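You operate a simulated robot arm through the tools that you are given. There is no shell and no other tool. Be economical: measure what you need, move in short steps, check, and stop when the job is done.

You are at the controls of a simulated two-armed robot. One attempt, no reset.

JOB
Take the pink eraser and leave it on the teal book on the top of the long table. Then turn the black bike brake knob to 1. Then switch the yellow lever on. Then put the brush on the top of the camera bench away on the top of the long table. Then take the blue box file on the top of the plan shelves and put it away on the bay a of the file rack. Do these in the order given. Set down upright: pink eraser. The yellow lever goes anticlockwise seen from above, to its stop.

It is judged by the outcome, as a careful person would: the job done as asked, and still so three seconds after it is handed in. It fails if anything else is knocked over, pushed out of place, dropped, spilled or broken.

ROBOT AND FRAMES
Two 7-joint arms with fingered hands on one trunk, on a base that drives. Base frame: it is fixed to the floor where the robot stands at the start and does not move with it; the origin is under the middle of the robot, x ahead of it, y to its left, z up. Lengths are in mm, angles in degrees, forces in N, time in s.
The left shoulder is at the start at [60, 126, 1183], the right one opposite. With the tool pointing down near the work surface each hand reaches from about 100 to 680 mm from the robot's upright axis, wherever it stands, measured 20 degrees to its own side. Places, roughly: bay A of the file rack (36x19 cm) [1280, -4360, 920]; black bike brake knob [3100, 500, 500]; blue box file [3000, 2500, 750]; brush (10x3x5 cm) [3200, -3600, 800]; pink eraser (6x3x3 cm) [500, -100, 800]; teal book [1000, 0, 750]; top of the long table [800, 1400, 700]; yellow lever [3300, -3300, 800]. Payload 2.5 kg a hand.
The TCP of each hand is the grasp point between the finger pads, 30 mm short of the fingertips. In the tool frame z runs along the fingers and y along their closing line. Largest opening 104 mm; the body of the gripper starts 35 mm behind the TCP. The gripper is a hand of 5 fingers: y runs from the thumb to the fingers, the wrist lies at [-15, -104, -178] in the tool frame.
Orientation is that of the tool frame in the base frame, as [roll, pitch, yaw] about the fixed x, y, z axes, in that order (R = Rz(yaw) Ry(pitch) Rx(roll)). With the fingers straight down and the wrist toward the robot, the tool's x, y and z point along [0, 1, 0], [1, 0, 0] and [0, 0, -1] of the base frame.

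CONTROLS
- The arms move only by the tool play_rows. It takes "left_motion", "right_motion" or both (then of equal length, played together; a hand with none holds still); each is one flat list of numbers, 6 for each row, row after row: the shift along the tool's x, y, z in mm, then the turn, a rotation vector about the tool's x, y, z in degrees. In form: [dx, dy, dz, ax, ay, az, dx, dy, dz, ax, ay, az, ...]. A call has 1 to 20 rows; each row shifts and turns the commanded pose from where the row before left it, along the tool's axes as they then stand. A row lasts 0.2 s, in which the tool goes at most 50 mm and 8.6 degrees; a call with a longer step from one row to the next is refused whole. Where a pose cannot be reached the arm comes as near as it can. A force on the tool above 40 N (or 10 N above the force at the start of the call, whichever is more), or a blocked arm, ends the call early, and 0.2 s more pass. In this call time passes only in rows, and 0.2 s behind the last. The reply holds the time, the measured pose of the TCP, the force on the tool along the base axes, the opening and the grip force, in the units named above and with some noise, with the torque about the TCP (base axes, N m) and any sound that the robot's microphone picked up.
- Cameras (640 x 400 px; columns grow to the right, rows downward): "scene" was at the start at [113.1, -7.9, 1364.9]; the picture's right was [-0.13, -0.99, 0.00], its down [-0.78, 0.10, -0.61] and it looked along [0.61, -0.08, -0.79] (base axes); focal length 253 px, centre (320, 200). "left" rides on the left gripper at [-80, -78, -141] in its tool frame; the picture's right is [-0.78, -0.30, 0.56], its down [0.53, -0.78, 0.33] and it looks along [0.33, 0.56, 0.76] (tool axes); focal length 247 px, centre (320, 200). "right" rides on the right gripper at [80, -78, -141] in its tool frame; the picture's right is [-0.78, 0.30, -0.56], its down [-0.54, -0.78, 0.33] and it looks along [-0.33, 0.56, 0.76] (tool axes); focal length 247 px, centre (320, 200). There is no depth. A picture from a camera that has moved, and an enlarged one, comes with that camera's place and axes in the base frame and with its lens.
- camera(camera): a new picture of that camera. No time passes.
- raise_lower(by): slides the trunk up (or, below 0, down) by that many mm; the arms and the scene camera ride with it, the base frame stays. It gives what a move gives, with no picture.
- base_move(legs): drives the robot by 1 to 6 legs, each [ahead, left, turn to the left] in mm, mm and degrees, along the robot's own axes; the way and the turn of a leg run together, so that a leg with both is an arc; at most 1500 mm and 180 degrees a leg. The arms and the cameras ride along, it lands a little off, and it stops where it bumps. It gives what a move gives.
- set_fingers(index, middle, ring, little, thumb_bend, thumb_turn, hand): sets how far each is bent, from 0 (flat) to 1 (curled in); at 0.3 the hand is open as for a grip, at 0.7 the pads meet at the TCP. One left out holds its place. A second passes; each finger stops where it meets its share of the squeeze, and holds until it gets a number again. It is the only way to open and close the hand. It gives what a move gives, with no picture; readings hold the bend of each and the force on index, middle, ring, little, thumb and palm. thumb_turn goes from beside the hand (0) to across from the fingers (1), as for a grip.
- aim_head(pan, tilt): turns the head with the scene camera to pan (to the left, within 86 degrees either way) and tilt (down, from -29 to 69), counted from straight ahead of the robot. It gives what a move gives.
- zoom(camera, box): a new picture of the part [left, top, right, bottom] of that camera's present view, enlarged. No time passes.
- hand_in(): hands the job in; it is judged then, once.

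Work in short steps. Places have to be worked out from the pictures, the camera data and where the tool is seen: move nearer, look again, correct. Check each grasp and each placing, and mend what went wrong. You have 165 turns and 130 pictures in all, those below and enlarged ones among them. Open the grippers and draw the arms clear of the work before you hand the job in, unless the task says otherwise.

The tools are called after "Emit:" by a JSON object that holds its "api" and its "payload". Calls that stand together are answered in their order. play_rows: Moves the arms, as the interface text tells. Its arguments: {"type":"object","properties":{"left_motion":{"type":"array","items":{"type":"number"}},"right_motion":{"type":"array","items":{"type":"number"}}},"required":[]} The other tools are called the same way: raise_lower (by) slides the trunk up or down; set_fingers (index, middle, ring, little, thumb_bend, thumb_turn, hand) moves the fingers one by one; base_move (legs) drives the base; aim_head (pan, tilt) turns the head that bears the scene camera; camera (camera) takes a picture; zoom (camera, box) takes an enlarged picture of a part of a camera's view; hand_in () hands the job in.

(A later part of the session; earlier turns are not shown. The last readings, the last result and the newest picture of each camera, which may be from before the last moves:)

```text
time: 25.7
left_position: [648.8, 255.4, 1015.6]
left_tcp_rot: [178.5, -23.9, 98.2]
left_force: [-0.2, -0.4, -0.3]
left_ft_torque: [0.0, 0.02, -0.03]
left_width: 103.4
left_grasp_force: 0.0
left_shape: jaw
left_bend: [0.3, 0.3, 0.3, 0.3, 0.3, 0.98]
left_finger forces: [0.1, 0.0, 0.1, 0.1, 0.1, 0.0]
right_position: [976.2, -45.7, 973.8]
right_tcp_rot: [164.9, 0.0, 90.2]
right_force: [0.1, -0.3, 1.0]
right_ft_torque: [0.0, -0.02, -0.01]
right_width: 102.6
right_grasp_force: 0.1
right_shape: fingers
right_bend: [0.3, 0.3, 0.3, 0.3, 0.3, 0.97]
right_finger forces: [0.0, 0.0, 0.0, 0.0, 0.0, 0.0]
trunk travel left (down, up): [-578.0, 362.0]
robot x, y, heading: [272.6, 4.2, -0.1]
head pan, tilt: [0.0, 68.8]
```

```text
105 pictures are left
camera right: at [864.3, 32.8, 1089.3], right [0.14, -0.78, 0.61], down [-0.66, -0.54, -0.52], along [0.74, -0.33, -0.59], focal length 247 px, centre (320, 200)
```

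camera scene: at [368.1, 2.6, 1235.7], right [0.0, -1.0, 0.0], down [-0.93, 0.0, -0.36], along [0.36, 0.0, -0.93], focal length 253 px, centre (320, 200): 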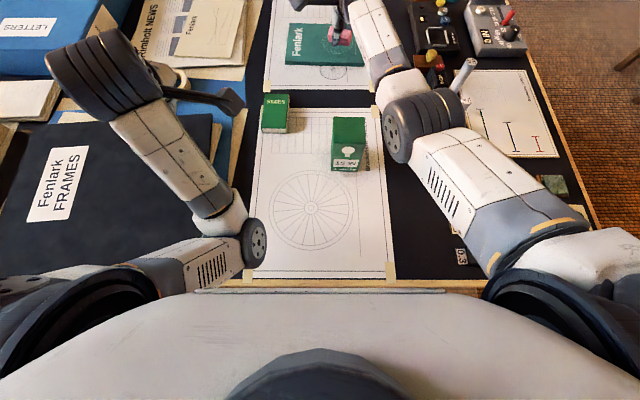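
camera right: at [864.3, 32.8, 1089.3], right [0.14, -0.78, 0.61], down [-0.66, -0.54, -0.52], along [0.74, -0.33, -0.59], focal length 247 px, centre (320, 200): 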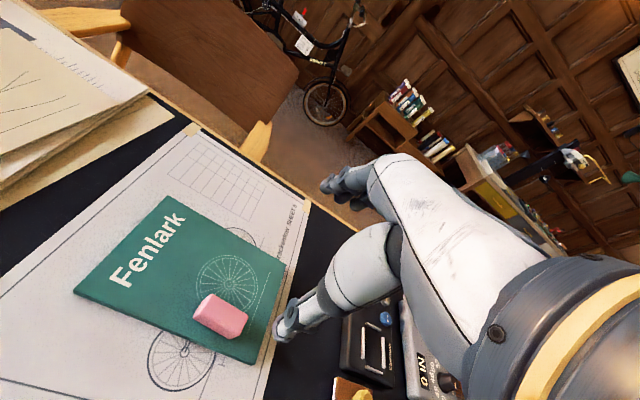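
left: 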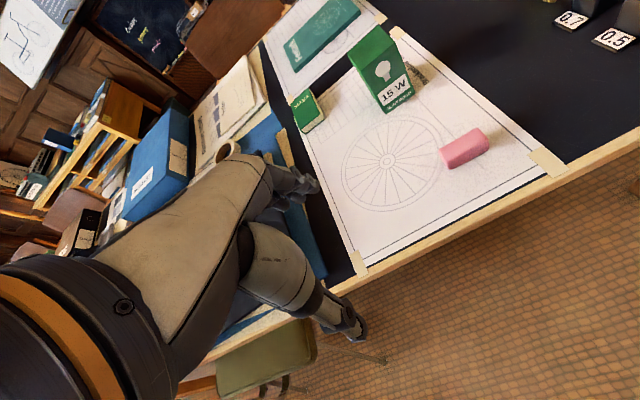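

Task 1 done: eraser flat on the book. I back away from the table, then retract the right arm to its compact pose.

Emit:
{"api": "base_move", "payload": {"legs": [[-320, 0, 0]]}}

Emit:
{"api": "play_rows", "payload": {"right_motion": [-14, -40, 0, 5, 0, 0, -14, -41, 0, 5, 0, 0, -18, -42, 0, 5, 0, 0, -22, -43, 0, 0, 0, 0, -22, -43, 0, 0, 0, 0, -22, -43, 0, 0, 0, 0, -22, -43, 0, 0, 0, 0, -22, -30, 0, 0, 0, 0], "left_motion": [0, 0, 0, 0, 0, 0, 0, 0, 0, 0, 0, 0, 0, 0, 0, 0, 0, 0, 0, 0, 0, 0, 0, 0, -20, -5, 0, 0, -5, 0, -20, -5, 0, 0, -5, 0, -20, -5, 0, 0, -5, 0, -20, -5, 0, 0, -5, 0]}}

Emit:
{"api": "aim_head", "payload": {"pan": -30, "tilt": 35}}

Emit:
{"api": "camera", "payload": {"camera": "scene"}}

```text
time: 27.8
left_position: [332.0, 255.6, 1015.4]
left_tcp_rot: [178.6, -23.8, 98.7]
left_force: [0.8, -0.4, 0.0]
left_ft_torque: [-0.03, -0.02, -0.01]
left_width: 103.6
left_grasp_force: 0.1
left_shape: jaw
left_bend: [0.3, 0.3, 0.3, 0.3, 0.3, 0.98]
left_finger forces: [0.0, 0.0, 0.0, 0.1, 0.0, 0.1]
right_position: [661.8, -43.2, 974.8]
right_tcp_rot: [164.9, 0.1, 90.6]
right_force: [0.4, 0.2, -0.3]
right_ft_torque: [0.03, -0.05, 0.01]
right_width: 102.4
right_grasp_force: 0.0
right_shape: fingers
right_bend: [0.3, 0.3, 0.3, 0.3, 0.3, 0.97]
right_finger forces: [0.0, 0.0, 0.0, 0.0, 0.0, 0.0]
trunk travel left (down, up): [-578.0, 362.0]
robot x, y, heading: [-39.4, 0.5, 0.4]
head pan, tilt: [0.0, 68.8]
```

```text
time: 29.4
left_position: [336.6, 247.4, 1025.7]
left_tcp_rot: [172.6, -17.4, 103.7]
left_force: [0.2, 0.8, 0.4]
left_ft_torque: [0.01, 0.0, 0.02]
left_width: 103.9
left_grasp_force: 0.1
left_shape: jaw
left_bend: [0.3, 0.3, 0.3, 0.3, 0.3, 0.98]
left_finger forces: [0.0, 0.0, 0.0, 0.1, 0.0, 0.1]
left hand out of reach, approached as far as the arm can: row 8
right_position: [374.4, -179.6, 953.3]
right_tcp_rot: [-179.9, -0.1, 90.5]
right_force: [-0.1, 0.4, -0.7]
right_ft_torque: [0.01, 0.05, 0.0]
right_width: 103.1
right_grasp_force: 0.0
right_shape: fingers
right_bend: [0.3, 0.3, 0.3, 0.3, 0.3, 0.97]
right_finger forces: [0.1, 0.0, 0.0, 0.0, 0.1, 0.0]
trunk travel left (down, up): [-578.0, 362.0]
robot x, y, heading: [-39.9, -0.1, 0.1]
head pan, tilt: [0.0, 68.8]
stopped in row 8 (left hand): the arm was blocked; the commanded pose is now the measured one
```

```text
time: 30.4
left_position: [335.7, 247.7, 1025.0]
left_tcp_rot: [172.7, -17.3, 103.6]
left_force: [-0.2, -0.1, -0.7]
left_ft_torque: [-0.01, -0.02, 0.02]
left_width: 103.6
left_grasp_force: 0.1
left_shape: jaw
left_bend: [0.3, 0.3, 0.3, 0.3, 0.3, 0.98]
left_finger forces: [0.1, 0.0, 0.1, 0.1, 0.1, 0.1]
right_position: [373.0, -179.2, 955.2]
right_tcp_rot: [-179.9, -0.1, 90.5]
right_force: [0.7, -0.2, 1.2]
right_ft_torque: [0.0, 0.04, 0.0]
right_width: 103.1
right_grasp_force: 0.1
right_shape: fingers
right_bend: [0.3, 0.3, 0.3, 0.3, 0.3, 0.97]
right_finger forces: [0.1, 0.1, 0.0, 0.0, 0.0, 0.0]
trunk travel left (down, up): [-578.0, 362.0]
robot x, y, heading: [-44.5, -1.5, 0.5]
head pan, tilt: [-30.0, 35.0]
```

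```text
104 pictures are left
camera scene: at [75.1, -42.3, 1389.3], right [-0.49, -0.87, 0.0], down [-0.5, 0.28, -0.82], along [0.71, -0.4, -0.57], focal length 253 px, centre (320, 200)
```

scene: 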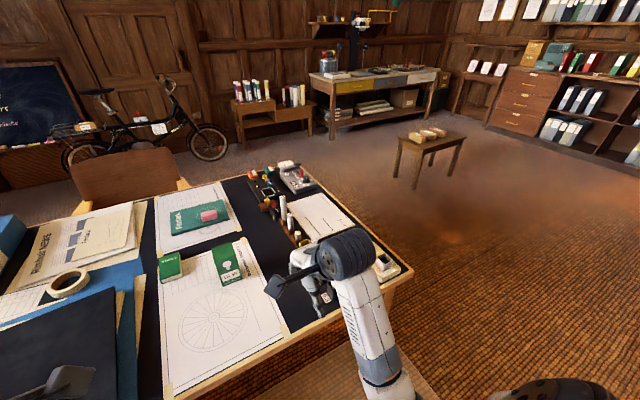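

Table end is at y ≈ -560 and the corridor beyond is clear. I drive right around the table to about (2300, -1080).

Emit:
{"api": "base_move", "payload": {"legs": [[0, -1080, 0], [1300, 0, 0], [1040, 0, 0]]}}

Emit:
{"api": "aim_head", "payload": {"pan": 60, "tilt": 25}}

Emit:
{"api": "camera", "payload": {"camera": "scene"}}

```text
time: 46.9
left_position: [2660.2, -918.0, 1024.6]
left_tcp_rot: [172.7, -17.4, 100.4]
left_force: [-0.5, 0.3, -1.1]
left_ft_torque: [0.0, 0.02, -0.01]
left_width: 103.8
left_grasp_force: 0.1
left_shape: jaw
left_bend: [0.3, 0.3, 0.3, 0.3, 0.3, 0.98]
left_finger forces: [0.0, 0.1, 0.1, 0.1, 0.1, 0.0]
right_position: [2675.3, -1347.0, 953.5]
right_tcp_rot: [-180.0, -0.1, 87.2]
right_force: [-0.4, 0.2, -0.2]
right_ft_torque: [0.01, 0.0, -0.01]
right_width: 103.4
right_grasp_force: 0.0
right_shape: fingers
right_bend: [0.3, 0.3, 0.3, 0.3, 0.3, 0.97]
right_finger forces: [0.0, 0.1, 0.0, 0.0, 0.1, 0.1]
trunk travel left (down, up): [-578.0, 362.0]
robot x, y, heading: [2270.4, -1146.0, -2.7]
head pan, tilt: [-30.0, 35.0]
```

```text
time: 48.6
left_position: [2661.7, -919.1, 1024.6]
left_tcp_rot: [172.8, -17.4, 100.3]
left_force: [-0.2, 0.1, -0.7]
left_ft_torque: [-0.03, 0.01, -0.01]
left_width: 103.6
left_grasp_force: 0.0
left_shape: jaw
left_bend: [0.3, 0.3, 0.3, 0.3, 0.3, 0.98]
left_finger forces: [0.0, 0.1, 0.1, 0.1, 0.0, 0.1]
right_position: [2674.7, -1346.4, 954.2]
right_tcp_rot: [180.0, 0.0, 87.2]
right_force: [0.2, 0.1, -0.5]
right_ft_torque: [0.04, 0.0, -0.03]
right_width: 103.5
right_grasp_force: 0.1
right_shape: fingers
right_bend: [0.3, 0.3, 0.3, 0.3, 0.3, 0.97]
right_finger forces: [0.1, 0.0, 0.0, 0.0, 0.1, 0.0]
trunk travel left (down, up): [-578.0, 362.0]
robot x, y, heading: [2272.6, -1146.4, -3.0]
head pan, tilt: [60.0, 25.0]
```

```text
103 pictures are left
camera scene: at [2360.6, -1068.2, 1405.2], right [0.84, -0.54, 0.0], down [-0.23, -0.36, -0.91], along [0.49, 0.76, -0.42], focal length 253 px, centre (320, 200)
```

scene: 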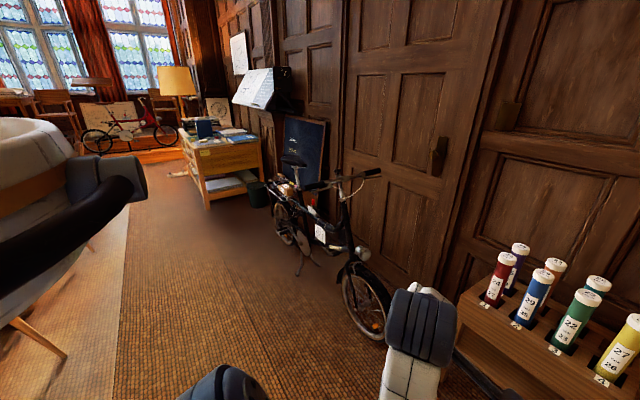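

The bike stands along x ≈ 3200, y -300..850. I zoom to find the brake knob.

Emit:
{"api": "zoom", "payload": {"camera": "scene", "box": [220, 120, 420, 340]}}

```text
1.82 times, centred on (320, 230) of scene
camera zoom: at [2360.6, -1068.2, 1405.2], right [0.84, -0.54, 0.0], down [-0.23, -0.36, -0.91], along [0.49, 0.76, -0.42], focal length 460 px, centre (320, 146)
```

zoom: 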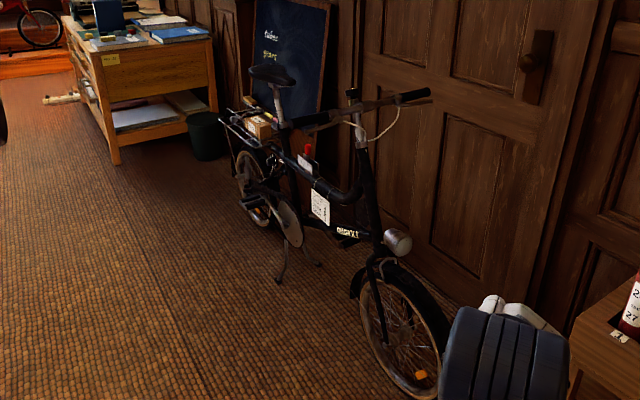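

I straighten and drive left along the bike to about y = 430 for a closer look.

Emit:
{"api": "base_move", "payload": {"legs": [[0, 0, 3], [0, 1300, 0], [0, 270, 0]]}}

Emit:
{"api": "aim_head", "payload": {"pan": 0, "tilt": 40}}

Emit:
{"api": "camera", "payload": {"camera": "scene"}}

```text
time: 57.2
left_position: [2635.0, 698.9, 1025.4]
left_tcp_rot: [172.7, -17.4, 103.7]
left_force: [0.6, -0.2, -0.1]
left_ft_torque: [0.05, -0.02, 0.0]
left_width: 103.8
left_grasp_force: 0.0
left_shape: jaw
left_bend: [0.3, 0.3, 0.3, 0.3, 0.3, 0.98]
left_finger forces: [0.1, 0.0, 0.1, 0.0, 0.0, 0.0]
right_position: [2671.5, 270.7, 954.6]
right_tcp_rot: [179.9, 0.0, 90.7]
right_force: [0.3, 0.3, 0.4]
right_ft_torque: [-0.04, 0.01, 0.01]
right_width: 103.2
right_grasp_force: 0.0
right_shape: fingers
right_bend: [0.3, 0.3, 0.3, 0.3, 0.3, 0.97]
right_finger forces: [0.1, 0.0, 0.0, 0.0, 0.0, 0.0]
trunk travel left (down, up): [-578.0, 362.0]
robot x, y, heading: [2260.4, 448.0, 0.7]
head pan, tilt: [60.0, 25.0]
```

```text
time: 58.5
left_position: [2633.8, 697.7, 1025.4]
left_tcp_rot: [172.7, -17.6, 103.7]
left_force: [0.7, 0.9, 0.5]
left_ft_torque: [0.03, -0.03, -0.01]
left_width: 103.2
left_grasp_force: 0.1
left_shape: jaw
left_bend: [0.3, 0.3, 0.3, 0.3, 0.3, 0.98]
left_finger forces: [0.0, 0.0, 0.1, 0.0, 0.0, 0.0]
right_position: [2673.2, 269.8, 953.1]
right_tcp_rot: [179.9, -0.1, 90.6]
right_force: [-0.1, -0.2, 0.2]
right_ft_torque: [0.01, -0.02, 0.0]
right_width: 103.1
right_grasp_force: 0.0
right_shape: fingers
right_bend: [0.3, 0.3, 0.3, 0.3, 0.3, 0.97]
right_finger forces: [0.0, 0.0, 0.1, 0.0, 0.0, 0.0]
trunk travel left (down, up): [-578.0, 362.0]
robot x, y, heading: [2258.6, 450.0, 0.7]
head pan, tilt: [0.0, 40.0]
```

```text
101 pictures are left
camera scene: at [2382.0, 451.9, 1381.9], right [0.01, -1.0, 0.0], down [-0.64, -0.01, -0.77], along [0.77, 0.01, -0.64], focal length 253 px, centre (320, 200)
```

scene: 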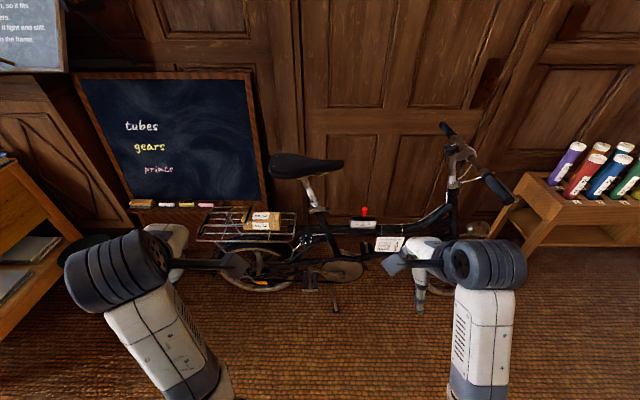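

Emit:
{"api": "zoom", "payload": {"camera": "scene", "box": [190, 140, 470, 320]}}

Emit:
{"api": "zoom", "payload": {"camera": "scene", "box": [320, 190, 420, 260]}}

```text
2.22 times, centred on (330, 230) of scene
camera zoom: at [2382.0, 451.9, 1381.9], right [0.01, -1.0, 0.0], down [-0.64, -0.01, -0.77], along [0.77, 0.01, -0.64], focal length 562 px, centre (298, 133)
```

zoom: 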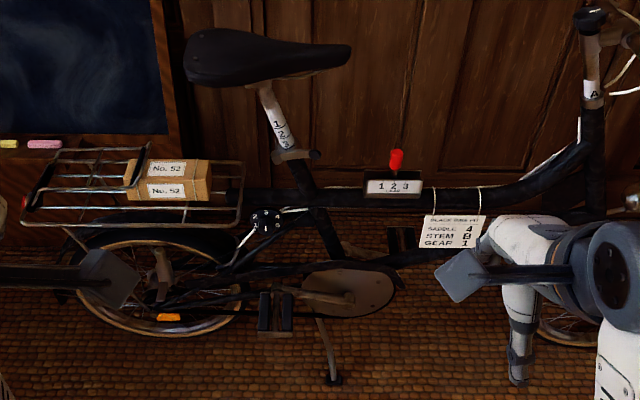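

```text
5.71 times, centred on (370, 225) of scene
camera zoom: at [2382.0, 451.9, 1381.9], right [0.01, -1.0, 0.0], down [-0.64, -0.01, -0.77], along [0.77, 0.01, -0.64], focal length 1445 px, centre (34, 57)
```

zoom: 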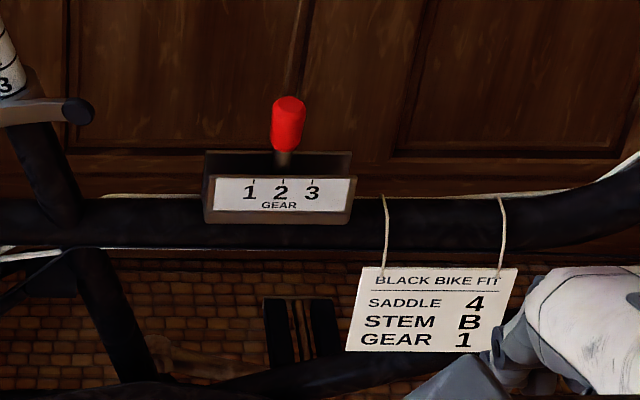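

The dial with digits near the seat tube looks like the brake knob; zoom in.

Emit:
{"api": "zoom", "payload": {"camera": "scene", "box": [282, 216, 332, 256]}}

```text
10.00 times, centred on (307, 236) of scene
camera zoom: at [2382.0, 451.9, 1381.9], right [0.01, -1.0, 0.0], down [-0.64, -0.01, -0.77], along [0.77, 0.01, -0.64], focal length 2528 px, centre (450, -160)
```

zoom: 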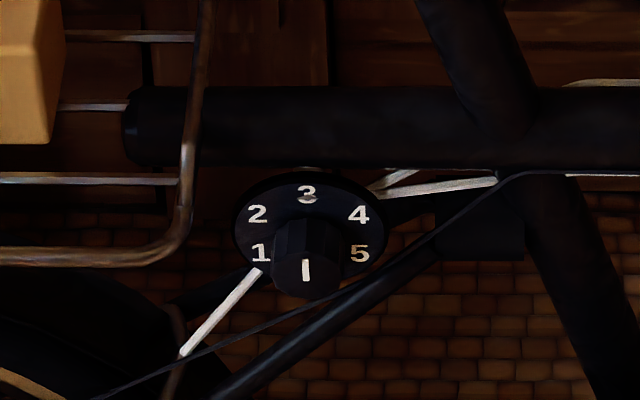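

The knob (pointer now at 3, dial facing me) must turn about 120° anticlockwise as I see it. I move the base so the right shoulder faces it, lower the trunk and look again from the right hand camera.

Emit:
{"api": "base_move", "payload": {"legs": [[100, 190, -0.7]]}}

Emit:
{"api": "raise_lower", "payload": {"by": -300}}

Emit:
{"api": "camera", "payload": {"camera": "scene"}}

Emit:
{"api": "camera", "payload": {"camera": "right"}}

```text
time: 60.1
left_position: [2734.9, 888.6, 1023.9]
left_tcp_rot: [172.7, -17.6, 103.2]
left_force: [-0.8, -0.1, 0.4]
left_ft_torque: [-0.01, 0.0, -0.02]
left_width: 103.7
left_grasp_force: 0.0
left_shape: jaw
left_bend: [0.3, 0.3, 0.3, 0.3, 0.3, 0.98]
left_finger forces: [0.0, 0.0, 0.0, 0.0, 0.1, 0.0]
right_position: [2768.8, 459.4, 953.9]
right_tcp_rot: [179.9, 0.0, 90.2]
right_force: [-0.2, 0.0, -0.1]
right_ft_torque: [-0.02, 0.03, -0.01]
right_width: 103.0
right_grasp_force: 0.1
right_shape: fingers
right_bend: [0.3, 0.3, 0.3, 0.3, 0.3, 0.97]
right_finger forces: [0.0, 0.1, 0.0, 0.1, 0.0, 0.0]
trunk travel left (down, up): [-578.0, 362.0]
robot x, y, heading: [2358.0, 643.6, 0.3]
head pan, tilt: [0.0, 40.0]
```

```text
time: 63.1
left_position: [2734.5, 888.6, 725.7]
left_tcp_rot: [172.7, -17.6, 103.2]
left_force: [0.0, -0.5, 0.4]
left_ft_torque: [0.0, -0.02, -0.01]
left_width: 103.7
left_grasp_force: 0.0
left_shape: jaw
left_bend: [0.3, 0.3, 0.3, 0.3, 0.3, 0.98]
left_finger forces: [0.0, 0.0, 0.0, 0.0, 0.0, 0.0]
right_position: [2769.6, 459.5, 653.7]
right_tcp_rot: [-180.0, 0.0, 90.2]
right_force: [-0.5, 0.5, -0.4]
right_ft_torque: [-0.01, 0.02, 0.03]
right_width: 103.3
right_grasp_force: 0.0
right_shape: fingers
right_bend: [0.3, 0.3, 0.3, 0.3, 0.3, 0.97]
right_finger forces: [0.0, 0.0, 0.1, 0.0, 0.0, 0.0]
trunk travel left (down, up): [-278.0, 662.0]
robot x, y, heading: [2354.4, 640.8, -0.1]
head pan, tilt: [0.0, 40.0]
```

```text
97 pictures are left
camera scene: at [2480.6, 642.8, 1081.9], right [0.0, -1.0, 0.0], down [-0.64, 0.0, -0.77], along [0.77, 0.0, -0.64], focal length 253 px, centre (320, 200)
```

scene: 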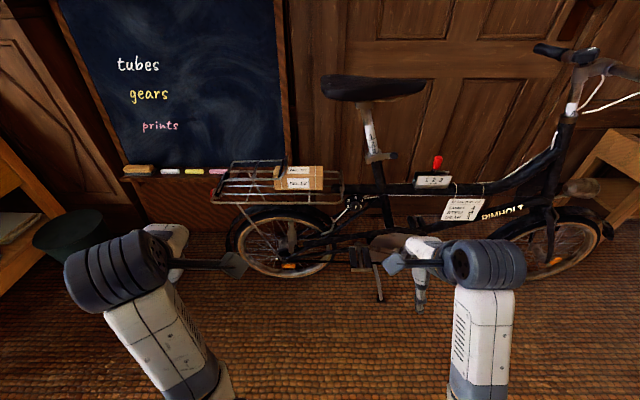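

```text
96 pictures are left
camera right: at [2692.1, 537.8, 793.5], right [0.3, -0.78, 0.56], down [-0.78, -0.54, -0.33], along [0.56, -0.33, -0.76], focal length 247 px, centre (320, 200)
```

right: 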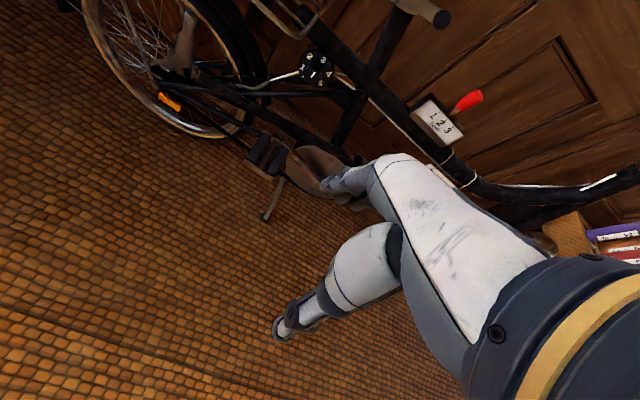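

Knob plate triangulates to about [3147, 524, 513]. I zoom both views to refine.

Emit:
{"api": "zoom", "payload": {"camera": "scene", "box": [310, 170, 390, 230]}}

Emit:
{"api": "zoom", "payload": {"camera": "right", "box": [270, 30, 370, 110]}}

```text
6.67 times, centred on (350, 200) of scene
camera zoom: at [2480.6, 642.8, 1081.9], right [0.0, -1.0, 0.0], down [-0.64, 0.0, -0.77], along [0.77, 0.0, -0.64], focal length 1685 px, centre (120, 200)
```

zoom: 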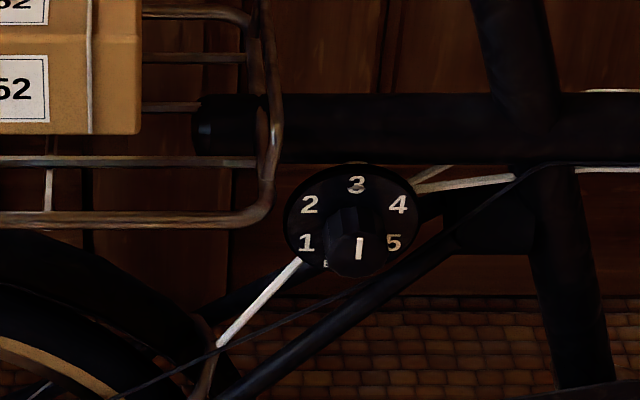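

```text
5.00 times, centred on (320, 70) of right
camera zoom: at [2692.1, 537.8, 793.5], right [0.3, -0.78, 0.56], down [-0.78, -0.54, -0.33], along [0.56, -0.33, -0.76], focal length 1235 px, centre (320, 850)
```

zoom: 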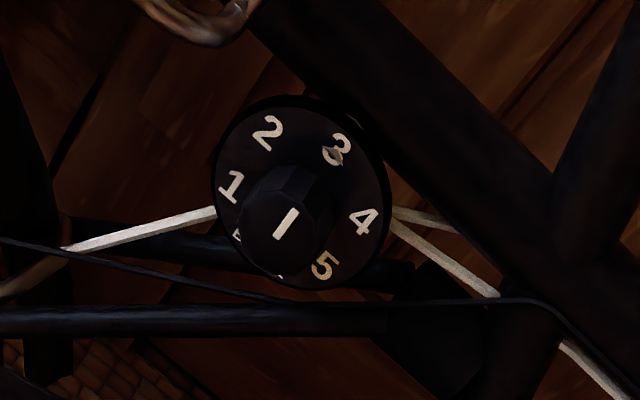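

Pointer is at 3 and the knob axis is at about y=522, z=513, with its face near x=3122. I lower the trunk 250 more, then swing the right hand to point forward with a standoff at x≈3000.

Emit:
{"api": "raise_lower", "payload": {"by": -250}}

Emit:
{"api": "play_rows", "payload": {"right_motion": [5.3, 19, -9.1, -7.5, 0, 0, 5.3, 20, -6.5, -7.5, 0, 0, 5.3, 20.7, -3.9, -7.5, 0, 0, 5.3, 21, -1.1, -7.5, 0, 0, 5.3, 21, 1.6, -7.5, 0, 0, 5.3, 20.6, 4.4, -7.5, 0, 0, 5.3, 19.9, 7, -7.5, 0, 0, 5.3, 18.8, 9.5, -7.5, 0, 0, 5.3, 17.4, 11.9, -7.5, 0, 0, 5.3, 15.7, 14.1, -7.5, 0, 0, 5.3, 13.7, 16, -7.5, 0, 0, 5.3, 11.5, 17.7, -7.5, 0, 0]}}

Emit:
{"api": "camera", "payload": {"camera": "scene"}}

Emit:
{"api": "camera", "payload": {"camera": "right"}}

```text
time: 65.7
left_position: [2734.7, 887.3, 475.4]
left_tcp_rot: [172.7, -17.5, 103.2]
left_force: [-0.2, 1.4, -0.7]
left_ft_torque: [-0.02, 0.0, 0.0]
left_width: 103.8
left_grasp_force: 0.0
left_shape: jaw
left_bend: [0.3, 0.3, 0.3, 0.3, 0.3, 0.98]
left_finger forces: [0.1, 0.1, 0.1, 0.0, 0.1, 0.1]
right_position: [2770.2, 460.4, 403.5]
right_tcp_rot: [-180.0, -0.1, 90.1]
right_force: [0.2, -0.4, -0.3]
right_ft_torque: [0.01, 0.01, -0.01]
right_width: 103.0
right_grasp_force: 0.0
right_shape: fingers
right_bend: [0.3, 0.3, 0.3, 0.3, 0.3, 0.97]
right_finger forces: [0.0, 0.0, 0.0, 0.0, 0.0, 0.1]
trunk travel left (down, up): [-28.0, 912.0]
robot x, y, heading: [2357.5, 639.3, 0.2]
head pan, tilt: [0.0, 40.0]
```

```text
time: 68.3
left_position: [2734.9, 886.3, 473.6]
left_tcp_rot: [172.7, -17.6, 103.2]
left_force: [-0.5, -0.5, 0.2]
left_ft_torque: [0.02, 0.0, 0.02]
left_width: 103.6
left_grasp_force: 0.0
left_shape: jaw
left_bend: [0.3, 0.3, 0.3, 0.3, 0.3, 0.98]
left_finger forces: [0.1, 0.0, 0.0, 0.0, 0.0, 0.1]
right_position: [2997.0, 522.6, 513.1]
right_tcp_rot: [90.0, -0.1, 90.1]
right_force: [0.2, 0.2, -0.5]
right_ft_torque: [0.0, -0.02, 0.04]
right_width: 103.1
right_grasp_force: 0.2
right_shape: fingers
right_bend: [0.3, 0.3, 0.3, 0.3, 0.3, 0.97]
right_finger forces: [0.0, 0.1, 0.1, 0.0, 0.1, 0.0]
trunk travel left (down, up): [-28.0, 912.0]
robot x, y, heading: [2356.6, 638.0, -0.2]
head pan, tilt: [0.0, 40.0]
```

```text
93 pictures are left
camera scene: at [2480.6, 642.8, 831.9], right [0.0, -1.0, 0.0], down [-0.64, 0.0, -0.77], along [0.77, 0.0, -0.64], focal length 253 px, centre (320, 200)
```

scene: 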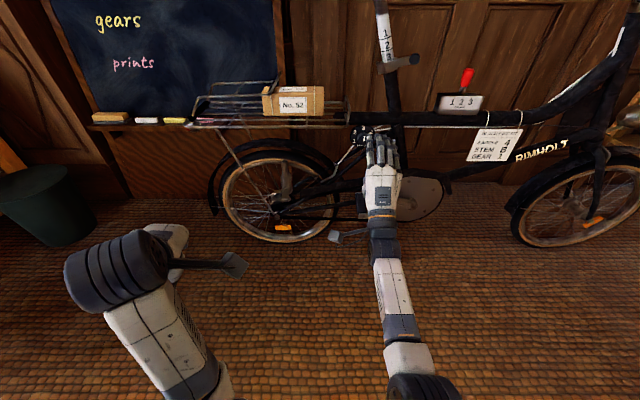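

```text
92 pictures are left
camera right: at [2856.3, 601.8, 434.7], right [-0.55, -0.78, 0.29], down [0.33, -0.53, -0.78], along [0.76, -0.33, 0.56], focal length 247 px, centre (320, 200)
```

right: 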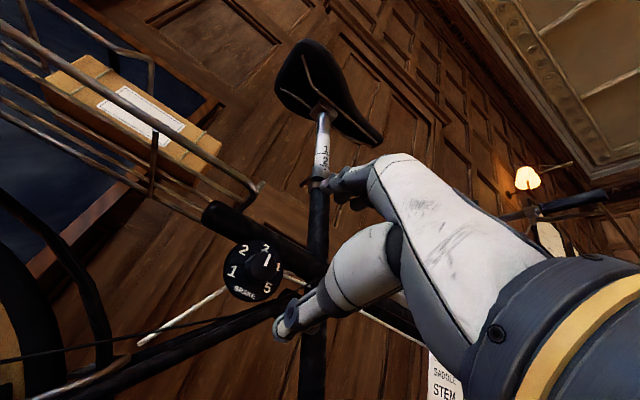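

The arm reaches nicely. I curl ring and little finger away and roll the hand +60° at standoff, ready to turn anticlockwise, then look.

Emit:
{"api": "set_fingers", "payload": {"hand": "right", "ring": 0.9, "little": 0.9}}

Emit:
{"api": "play_rows", "payload": {"right_motion": [0, 0, 0, 0, 0, 7.5, 0, 0, 0, 0, 0, 7.5, 0, 0, 0, 0, 0, 7.5, 0, 0, 0, 0, 0, 7.5, 0, 0, 0, 0, 0, 7.5, 0, 0, 0, 0, 0, 7.5, 0, 0, 0, 0, 0, 7.5, 0, 0, 0, 0, 0, 7.5]}}

Emit:
{"api": "camera", "payload": {"camera": "right"}}

Emit:
{"api": "camera", "payload": {"camera": "scene"}}

```text
time: 69.3
left_position: [2734.6, 887.7, 474.8]
left_tcp_rot: [172.6, -17.5, 103.2]
left_force: [-0.5, -0.5, 0.4]
left_ft_torque: [0.02, -0.03, -0.02]
left_width: 103.8
left_grasp_force: 0.0
left_shape: jaw
left_bend: [0.3, 0.3, 0.3, 0.3, 0.3, 0.98]
left_finger forces: [0.1, 0.1, 0.1, 0.1, 0.1, 0.1]
right_position: [2996.7, 522.7, 513.3]
right_tcp_rot: [90.0, -0.1, 90.1]
right_force: [-0.3, -0.2, 0.3]
right_ft_torque: [-0.01, 0.03, 0.0]
right_width: 103.2
right_grasp_force: 0.2
right_shape: fingers
right_bend: [0.3, 0.3, 0.9, 0.9, 0.3, 0.97]
right_finger forces: [0.0, 0.0, 0.0, 0.1, 0.0, 0.0]
trunk travel left (down, up): [-28.0, 912.0]
robot x, y, heading: [2361.9, 643.6, 0.2]
head pan, tilt: [0.0, 40.0]
```

```text
time: 70.4
left_position: [2734.7, 886.8, 475.1]
left_tcp_rot: [172.5, -17.6, 103.4]
left_force: [-0.6, -0.3, 1.0]
left_ft_torque: [-0.01, -0.01, 0.02]
left_width: 103.8
left_grasp_force: 0.0
left_shape: jaw
left_bend: [0.3, 0.3, 0.3, 0.3, 0.3, 0.98]
left_finger forces: [0.0, 0.0, 0.1, 0.0, 0.1, 0.1]
right_position: [3002.1, 460.4, 508.0]
right_tcp_rot: [89.6, -23.6, 85.9]
right_force: [1.0, 0.1, 1.0]
right_ft_torque: [-0.02, -0.02, 0.03]
right_width: 103.1
right_grasp_force: 0.2
right_shape: fingers
right_bend: [0.3, 0.3, 0.9, 0.9, 0.3, 0.97]
right_finger forces: [0.0, 0.0, 0.1, 0.0, 0.0, 0.0]
trunk travel left (down, up): [-28.0, 912.0]
robot x, y, heading: [2360.0, 643.0, 0.0]
head pan, tilt: [0.0, 40.0]
stopped in row 5 (right hand): the arm was blocked; the commanded pose is now the measured one
```

```text
91 pictures are left
camera right: at [2868.2, 574.5, 467.0], right [-0.62, -0.79, -0.04], down [0.32, -0.2, -0.92], along [0.72, -0.58, 0.38], focal length 247 px, centre (320, 200)
```

right: 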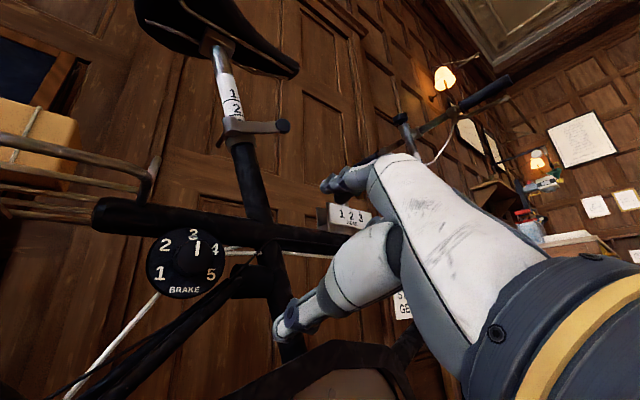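

```text
90 pictures are left
camera scene: at [2480.7, 642.8, 831.9], right [0.0, -1.0, 0.0], down [-0.64, 0.0, -0.77], along [0.77, 0.0, -0.64], focal length 253 px, centre (320, 200)
```

scene: 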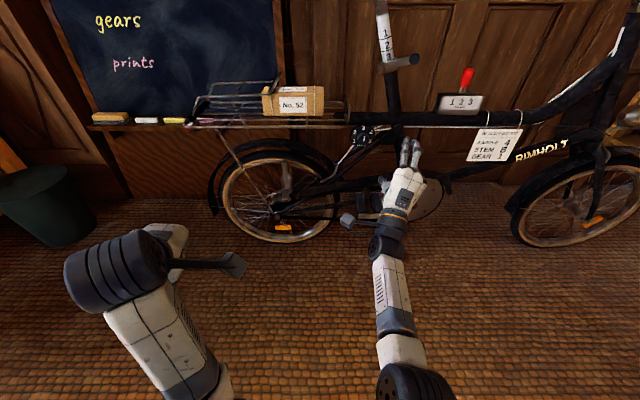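

Roll to the + side is limited at about +23°, so I'll grasp at +10° and turn to about -50°, regrasping for the second half. First I correct the pose.

Emit:
{"api": "play_rows", "payload": {"right_motion": [29, -10, -3, 1.64, 3.76, 0, 29, -10, -3, 0, 0, -4, 0, 0, 0, 0, 0, -5, 0, 0, 0, 0, 0, -4.6]}}

Emit:
{"api": "zoom", "payload": {"camera": "right", "box": [130, 150, 430, 360]}}

```text
time: 71.4
left_position: [2734.3, 887.3, 474.6]
left_tcp_rot: [172.6, -17.6, 103.2]
left_force: [-0.2, -0.6, -0.1]
left_ft_torque: [0.01, 0.01, 0.01]
left_width: 103.7
left_grasp_force: 0.2
left_shape: jaw
left_bend: [0.3, 0.3, 0.3, 0.3, 0.3, 0.98]
left_finger forces: [0.1, 0.0, 0.1, 0.1, 0.0, 0.0]
right_position: [2995.0, 526.8, 509.6]
right_tcp_rot: [89.9, -10.3, 90.2]
right_force: [-0.4, 0.6, 0.1]
right_ft_torque: [-0.01, 0.01, 0.01]
right_width: 103.2
right_grasp_force: 0.1
right_shape: fingers
right_bend: [0.3, 0.3, 0.9, 0.9, 0.3, 0.97]
right_finger forces: [0.1, 0.1, 0.0, 0.0, 0.0, 0.0]
trunk travel left (down, up): [-28.0, 912.0]
robot x, y, heading: [2360.7, 640.9, 0.1]
head pan, tilt: [0.0, 40.0]
```

```text
1.90 times, centred on (280, 255) of right
camera zoom: at [2854.6, 617.6, 446.1], right [-0.55, -0.82, 0.15], down [0.34, -0.38, -0.86], along [0.76, -0.42, 0.49], focal length 470 px, centre (396, 95)
```

zoom: 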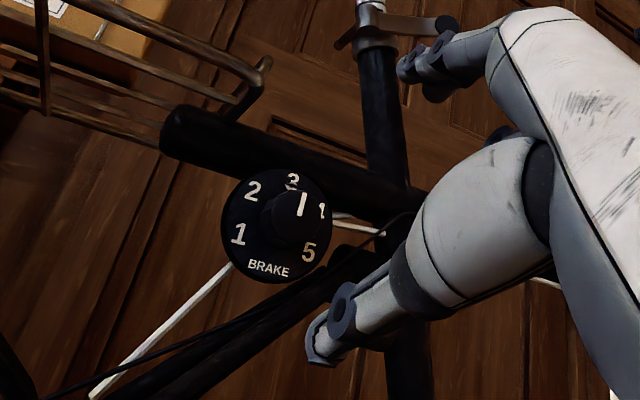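

Knob axis ≈ (y 523, z 510), face at x≈3113. I drive the base 70 mm ahead, then approach with the arm after rechecking.

Emit:
{"api": "base_move", "payload": {"legs": [[70, 0, 0]]}}

Emit:
{"api": "zoom", "payload": {"camera": "right", "box": [130, 150, 430, 360]}}

```text
time: 72.4
left_position: [2803.9, 886.9, 474.5]
left_tcp_rot: [172.6, -17.7, 103.2]
left_force: [-0.5, -0.1, -0.1]
left_ft_torque: [0.03, -0.03, -0.03]
left_width: 103.8
left_grasp_force: 0.0
left_shape: jaw
left_bend: [0.3, 0.3, 0.3, 0.3, 0.3, 0.98]
left_finger forces: [0.0, 0.0, 0.1, 0.0, 0.0, 0.0]
right_position: [3064.2, 523.6, 511.5]
right_tcp_rot: [89.7, -10.2, 90.0]
right_force: [0.2, 0.8, 0.7]
right_ft_torque: [-0.01, 0.01, 0.0]
right_width: 103.1
right_grasp_force: 0.0
right_shape: fingers
right_bend: [0.3, 0.3, 0.9, 0.9, 0.3, 0.97]
right_finger forces: [0.0, 0.0, 0.1, 0.0, 0.0, 0.0]
trunk travel left (down, up): [-28.0, 912.0]
robot x, y, heading: [2424.3, 639.8, 0.2]
head pan, tilt: [0.0, 40.0]
```

```text
1.90 times, centred on (280, 255) of right
camera zoom: at [2925.1, 615.4, 447.3], right [-0.56, -0.82, 0.15], down [0.34, -0.39, -0.86], along [0.76, -0.43, 0.49], focal length 470 px, centre (396, 95)
```

zoom: 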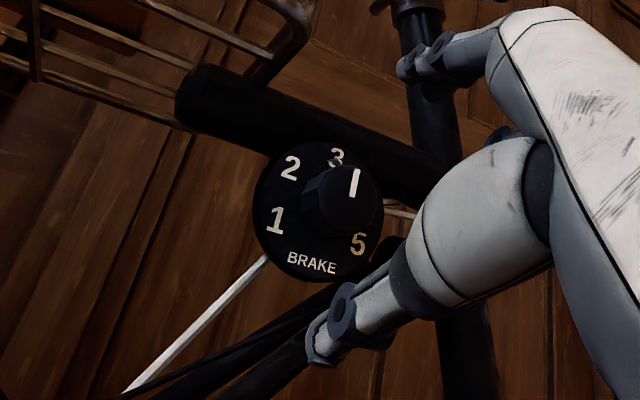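

Axis confirmed at y≈523, z≈508. I advance 46 mm so the knob sits between thumb and index/middle.

Emit:
{"api": "play_rows", "payload": {"right_motion": [-1.5, -1.2, 16, 0, 0, 0, -1.5, -1.2, 15, 0, 0, 0, -1.5, -1.1, 15, 0, 0, 0]}}

Emit:
{"api": "camera", "payload": {"camera": "right"}}

Emit:
{"api": "zoom", "payload": {"camera": "scene", "box": [320, 90, 440, 190]}}

```text
time: 73.2
left_position: [2803.5, 888.0, 475.0]
left_tcp_rot: [172.6, -17.7, 103.4]
left_force: [-0.5, 0.0, 0.4]
left_ft_torque: [0.02, 0.01, 0.0]
left_width: 103.8
left_grasp_force: 0.0
left_shape: jaw
left_bend: [0.3, 0.3, 0.3, 0.3, 0.3, 0.98]
left_finger forces: [0.0, 0.0, 0.1, 0.0, 0.0, 0.0]
right_position: [3112.6, 519.6, 506.2]
right_tcp_rot: [89.7, -10.3, 90.2]
right_force: [-3.0, 0.2, 1.2]
right_ft_torque: [0.03, 0.11, 0.03]
right_width: 103.3
right_grasp_force: 0.9
right_shape: fingers
right_bend: [0.3, 0.3, 0.9, 0.9, 0.3, 0.97]
right_finger forces: [0.0, 0.0, 0.0, 0.0, 3.0, 0.1]
trunk travel left (down, up): [-28.0, 912.0]
robot x, y, heading: [2425.2, 639.8, -0.1]
head pan, tilt: [0.0, 40.0]
```

```text
87 pictures are left
camera right: at [2971.9, 611.7, 442.9], right [-0.56, -0.82, 0.15], down [0.34, -0.39, -0.86], along [0.76, -0.43, 0.49], focal length 247 px, centre (320, 200)
```

right: 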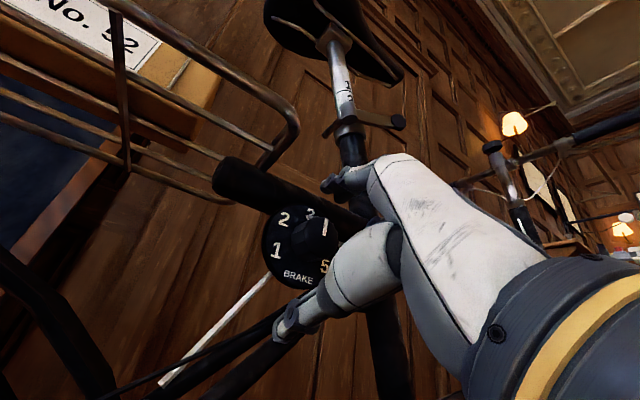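

```text
4.00 times, centred on (380, 140) of scene
camera zoom: at [2549.6, 643.0, 831.9], right [0.0, -1.0, 0.0], down [-0.64, 0.0, -0.77], along [0.77, 0.0, -0.64], focal length 1011 px, centre (80, 440)
```

zoom: 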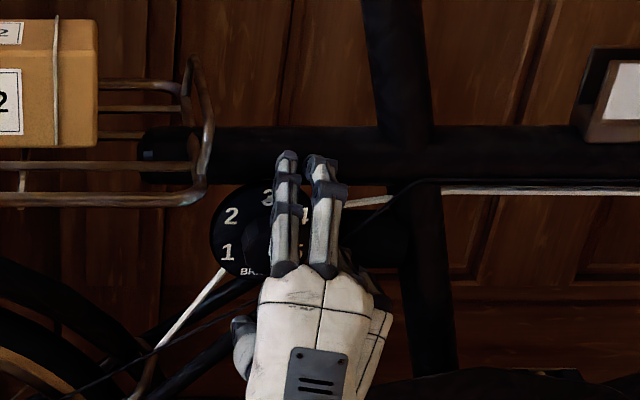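

The thumb tip lightly touches the stay below. I back off 8 mm, shift 3 mm left, then close thumb, index and middle on the knob.

Emit:
{"api": "play_rows", "payload": {"right_motion": [3, 2, -8, 0, 0, 0]}}

Emit:
{"api": "set_fingers", "payload": {"hand": "right", "index": 0.5, "middle": 0.5, "thumb_bend": 0.5}}

Emit:
{"api": "zoom", "payload": {"camera": "right", "box": [180, 150, 430, 360]}}

Emit:
{"api": "zoom", "payload": {"camera": "scene", "box": [320, 90, 440, 190]}}

```text
time: 73.6
left_position: [2803.3, 889.0, 475.6]
left_tcp_rot: [172.6, -17.6, 103.4]
left_force: [0.0, -0.1, -1.2]
left_ft_torque: [-0.01, 0.02, 0.01]
left_width: 103.5
left_grasp_force: 0.0
left_shape: jaw
left_bend: [0.3, 0.3, 0.3, 0.3, 0.3, 0.98]
left_finger forces: [0.0, 0.1, 0.0, 0.0, 0.0, 0.0]
right_position: [3104.9, 523.1, 508.6]
right_tcp_rot: [89.7, -10.4, 90.2]
right_force: [0.0, 0.4, 0.9]
right_ft_torque: [-0.03, -0.01, -0.04]
right_width: 103.3
right_grasp_force: 0.0
right_shape: fingers
right_bend: [0.3, 0.3, 0.9, 0.9, 0.3, 0.97]
right_finger forces: [0.1, 0.1, 0.0, 0.0, 0.0, 0.0]
trunk travel left (down, up): [-28.0, 912.0]
robot x, y, heading: [2425.2, 640.1, 0.2]
head pan, tilt: [0.0, 40.0]
```

```text
time: 74.6
left_position: [2804.1, 888.3, 474.8]
left_tcp_rot: [172.6, -17.7, 103.4]
left_force: [0.7, 1.1, 0.1]
left_ft_torque: [-0.01, -0.02, 0.02]
left_width: 103.6
left_grasp_force: 0.1
left_shape: jaw
left_bend: [0.3, 0.3, 0.3, 0.3, 0.3, 0.98]
left_finger forces: [0.0, 0.0, 0.1, 0.1, 0.0, 0.0]
right_position: [3103.8, 522.4, 509.5]
right_tcp_rot: [89.7, -10.3, 90.1]
right_force: [0.3, 0.6, 0.1]
right_ft_torque: [0.02, 0.02, -0.01]
right_width: 52.8
right_grasp_force: 0.1
right_shape: fingers
right_bend: [0.5, 0.5, 0.9, 0.9, 0.5, 0.97]
right_finger forces: [0.0, 0.1, 0.0, 0.0, 0.1, 0.0]
trunk travel left (down, up): [-28.0, 912.0]
robot x, y, heading: [2427.6, 639.7, 0.3]
head pan, tilt: [0.0, 40.0]
```

```text
1.90 times, centred on (305, 255) of right
camera zoom: at [2963.8, 614.4, 445.4], right [-0.56, -0.82, 0.15], down [0.34, -0.39, -0.86], along [0.76, -0.43, 0.49], focal length 470 px, centre (349, 95)
```

zoom: 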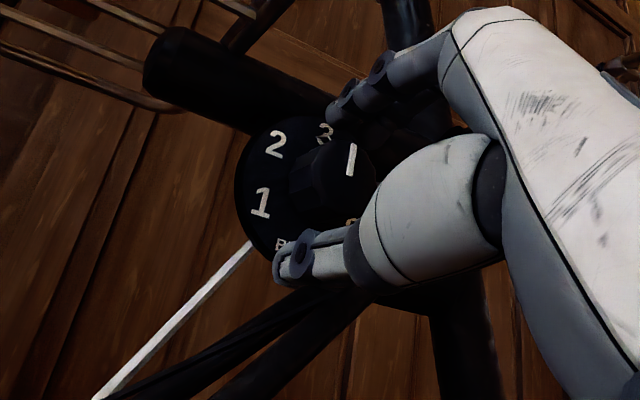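

```text
4.00 times, centred on (380, 140) of scene
camera zoom: at [2549.7, 643.0, 831.9], right [0.0, -1.0, 0.0], down [-0.64, 0.0, -0.77], along [0.77, 0.0, -0.64], focal length 1011 px, centre (80, 440)
```

zoom: 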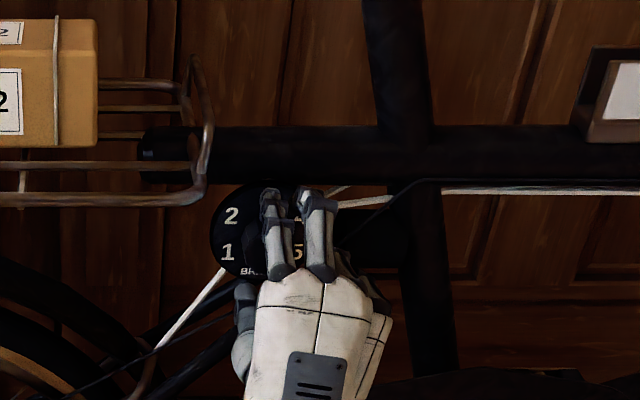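

The fingers bracket the knob; I close them onto it.

Emit:
{"api": "set_fingers", "payload": {"hand": "right", "index": 0.75, "middle": 0.72, "thumb_bend": 0.75}}

Emit:
{"api": "zoom", "payload": {"camera": "right", "box": [180, 150, 430, 360]}}

```text
time: 75.6
left_position: [2802.5, 887.7, 475.2]
left_tcp_rot: [172.4, -17.6, 103.3]
left_force: [0.6, 0.8, 0.5]
left_ft_torque: [0.01, 0.01, 0.02]
left_width: 103.4
left_grasp_force: 0.1
left_shape: jaw
left_bend: [0.3, 0.3, 0.3, 0.3, 0.3, 0.98]
left_finger forces: [0.0, 0.1, 0.0, 0.1, 0.0, 0.0]
right_position: [3103.9, 522.8, 510.9]
right_tcp_rot: [89.5, -10.3, 90.0]
right_force: [4.6, -4.9, 8.3]
right_ft_torque: [0.01, -0.18, -0.13]
right_width: 24.0
right_grasp_force: 14.6
right_shape: fingers
right_bend: [0.6, 0.63, 0.9, 0.9, 0.64, 0.96]
right_finger forces: [8.8, 10.0, 0.0, 0.0, 10.6, 0.1]
trunk travel left (down, up): [-28.0, 912.0]
robot x, y, heading: [2427.8, 639.5, 0.0]
head pan, tilt: [0.0, 40.0]
```

```text
1.90 times, centred on (305, 255) of right
camera zoom: at [2964.0, 613.7, 446.6], right [-0.56, -0.82, 0.15], down [0.34, -0.39, -0.86], along [0.76, -0.43, 0.49], focal length 470 px, centre (349, 95)
```

zoom: 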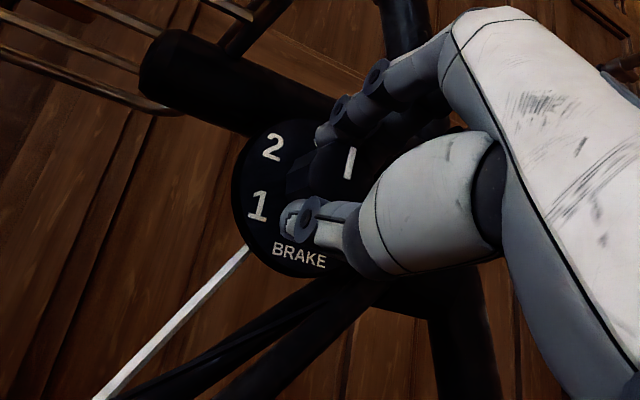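

Good three-finger grip. I turn anticlockwise in steps of 7.5°.

Emit:
{"api": "play_rows", "payload": {"right_motion": [0, 0, 0, 0, 0, -7.5, 0, 0, 0, 0, 0, -7.5, 0, 0, 0, 0, 0, -7.5, 0, 0, 0, 0, 0, -7.5]}}

Emit:
{"api": "zoom", "payload": {"camera": "right", "box": [180, 150, 430, 360]}}

```text
time: 76.6
left_position: [2803.8, 889.0, 475.8]
left_tcp_rot: [172.6, -17.6, 103.3]
left_force: [0.2, 0.8, 0.0]
left_ft_torque: [0.02, 0.0, 0.03]
left_width: 103.9
left_grasp_force: 0.1
left_shape: jaw
left_bend: [0.3, 0.3, 0.3, 0.3, 0.3, 0.98]
left_finger forces: [0.0, 0.0, 0.0, 0.0, 0.0, 0.1]
right_position: [3103.2, 522.1, 510.5]
right_tcp_rot: [89.7, 19.8, 90.0]
right_force: [10.8, -6.7, 9.0]
right_ft_torque: [0.01, -0.26, -0.16]
right_width: 23.5
right_grasp_force: 14.4
right_shape: fingers
right_bend: [0.6, 0.62, 0.9, 0.9, 0.64, 0.96]
right_finger forces: [7.1, 11.5, 0.0, 0.0, 10.0, 0.0]
trunk travel left (down, up): [-28.0, 912.0]
robot x, y, heading: [2427.2, 643.5, 0.3]
head pan, tilt: [0.0, 40.0]
```

```text
1.90 times, centred on (305, 255) of right
camera zoom: at [2963.4, 570.3, 408.4], right [-0.56, -0.63, 0.54], down [0.34, -0.77, -0.55], along [0.76, -0.13, 0.64], focal length 470 px, centre (349, 95)
```

zoom: 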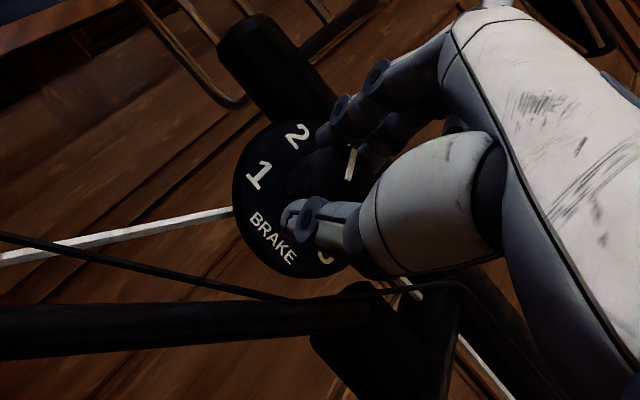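

The mark follows the hand (30° done). Continue another 30°.

Emit:
{"api": "play_rows", "payload": {"right_motion": [0, 0, 0, 0, 0, -7.5, 0, 0, 0, 0, 0, -7.5, 0, 0, 0, 0, 0, -7.5, 0, 0, 0, 0, 0, -7.5]}}

Emit:
{"api": "camera", "payload": {"camera": "right"}}

Emit:
{"api": "zoom", "payload": {"camera": "scene", "box": [300, 80, 460, 200]}}

```text
time: 77.6
left_position: [2803.5, 887.8, 475.3]
left_tcp_rot: [172.6, -17.6, 103.4]
left_force: [0.1, 0.8, 0.8]
left_ft_torque: [0.03, -0.01, -0.01]
left_width: 103.8
left_grasp_force: 0.0
left_shape: jaw
left_bend: [0.3, 0.3, 0.3, 0.3, 0.3, 0.98]
left_finger forces: [0.0, 0.0, 0.1, 0.1, 0.0, 0.0]
right_position: [3103.5, 522.0, 511.1]
right_tcp_rot: [89.5, 49.8, 89.5]
right_force: [7.0, -4.6, 8.5]
right_ft_torque: [0.02, -0.25, -0.12]
right_width: 23.3
right_grasp_force: 14.1
right_shape: fingers
right_bend: [0.6, 0.62, 0.9, 0.9, 0.64, 0.97]
right_finger forces: [6.7, 10.4, 0.1, 0.1, 11.6, 0.0]
trunk travel left (down, up): [-28.0, 912.0]
robot x, y, heading: [2428.2, 638.3, 0.2]
head pan, tilt: [0.0, 40.0]
```

```text
81 pictures are left
camera right: at [2963.5, 513.7, 397.2], right [-0.56, -0.27, 0.78], down [0.33, -0.94, -0.09], along [0.76, 0.21, 0.62], focal length 247 px, centre (320, 200)
```

right: 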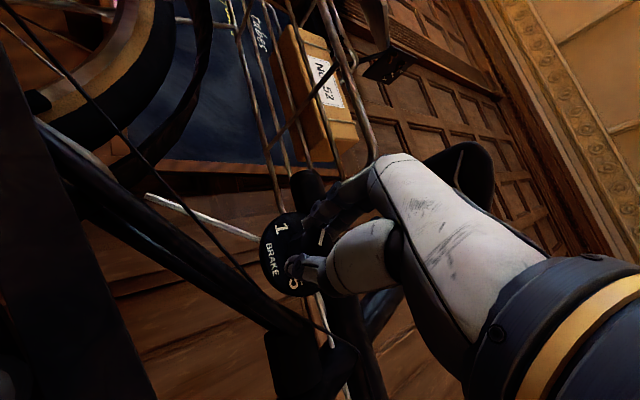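

```text
3.33 times, centred on (380, 140) of scene
camera zoom: at [2549.3, 643.1, 832.0], right [0.0, -1.0, 0.0], down [-0.64, 0.0, -0.77], along [0.77, 0.0, -0.64], focal length 843 px, centre (120, 400)
```

zoom: 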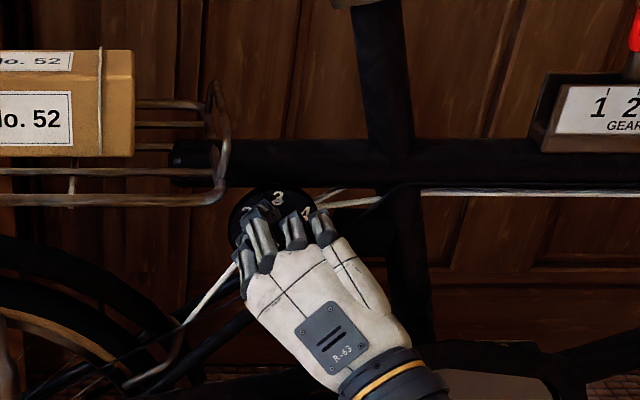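

Now at 2 with room left toward the rack. I continue 30° and check.

Emit:
{"api": "play_rows", "payload": {"right_motion": [0, 0, 0, 0, 0, -7.5, 0, 0, 0, 0, 0, -7.5, 0, 0, 0, 0, 0, -7.5, 0, 0, 0, 0, 0, -7.5]}}

Emit:
{"api": "camera", "payload": {"camera": "scene"}}

Emit:
{"api": "zoom", "payload": {"camera": "scene", "box": [300, 80, 460, 200]}}

```text
time: 78.6
left_position: [2802.7, 889.0, 475.5]
left_tcp_rot: [172.6, -17.6, 103.3]
left_force: [0.2, 0.9, 0.4]
left_ft_torque: [0.02, 0.0, -0.02]
left_width: 103.8
left_grasp_force: 0.0
left_shape: jaw
left_bend: [0.3, 0.3, 0.3, 0.3, 0.3, 0.98]
left_finger forces: [0.0, 0.0, 0.0, 0.0, 0.1, 0.1]
right_position: [3104.1, 522.3, 510.5]
right_tcp_rot: [87.4, 79.7, 87.3]
right_force: [7.8, -1.4, 6.6]
right_ft_torque: [0.01, -0.17, -0.03]
right_width: 22.8
right_grasp_force: 14.2
right_shape: fingers
right_bend: [0.61, 0.63, 0.9, 0.9, 0.64, 0.96]
right_finger forces: [6.4, 9.4, 0.1, 0.0, 12.5, 0.0]
trunk travel left (down, up): [-28.0, 912.0]
robot x, y, heading: [2423.3, 639.4, 0.1]
head pan, tilt: [0.0, 40.0]
```

```text
79 pictures are left
camera scene: at [2549.5, 643.1, 831.9], right [0.0, -1.0, 0.0], down [-0.64, 0.0, -0.77], along [0.77, 0.0, -0.64], focal length 253 px, centre (320, 200)
```

scene: 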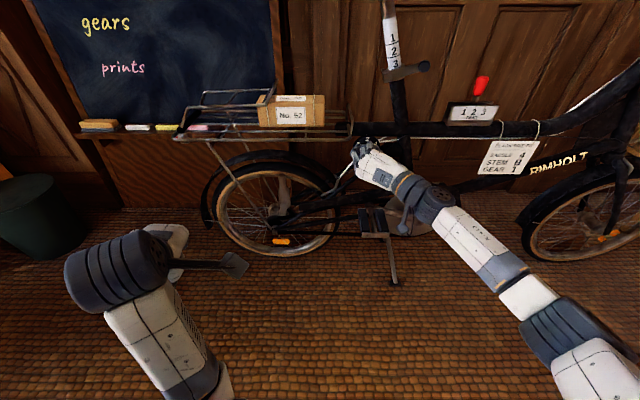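

```text
3.33 times, centred on (380, 140) of scene
camera zoom: at [2549.5, 643.1, 831.9], right [0.0, -1.0, 0.0], down [-0.64, 0.0, -0.77], along [0.77, 0.0, -0.64], focal length 843 px, centre (120, 400)
```

zoom: 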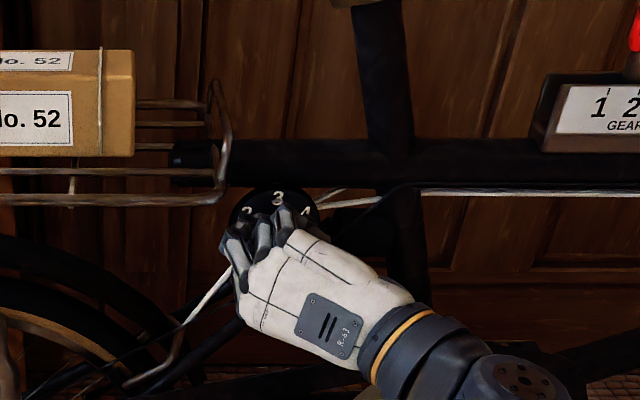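

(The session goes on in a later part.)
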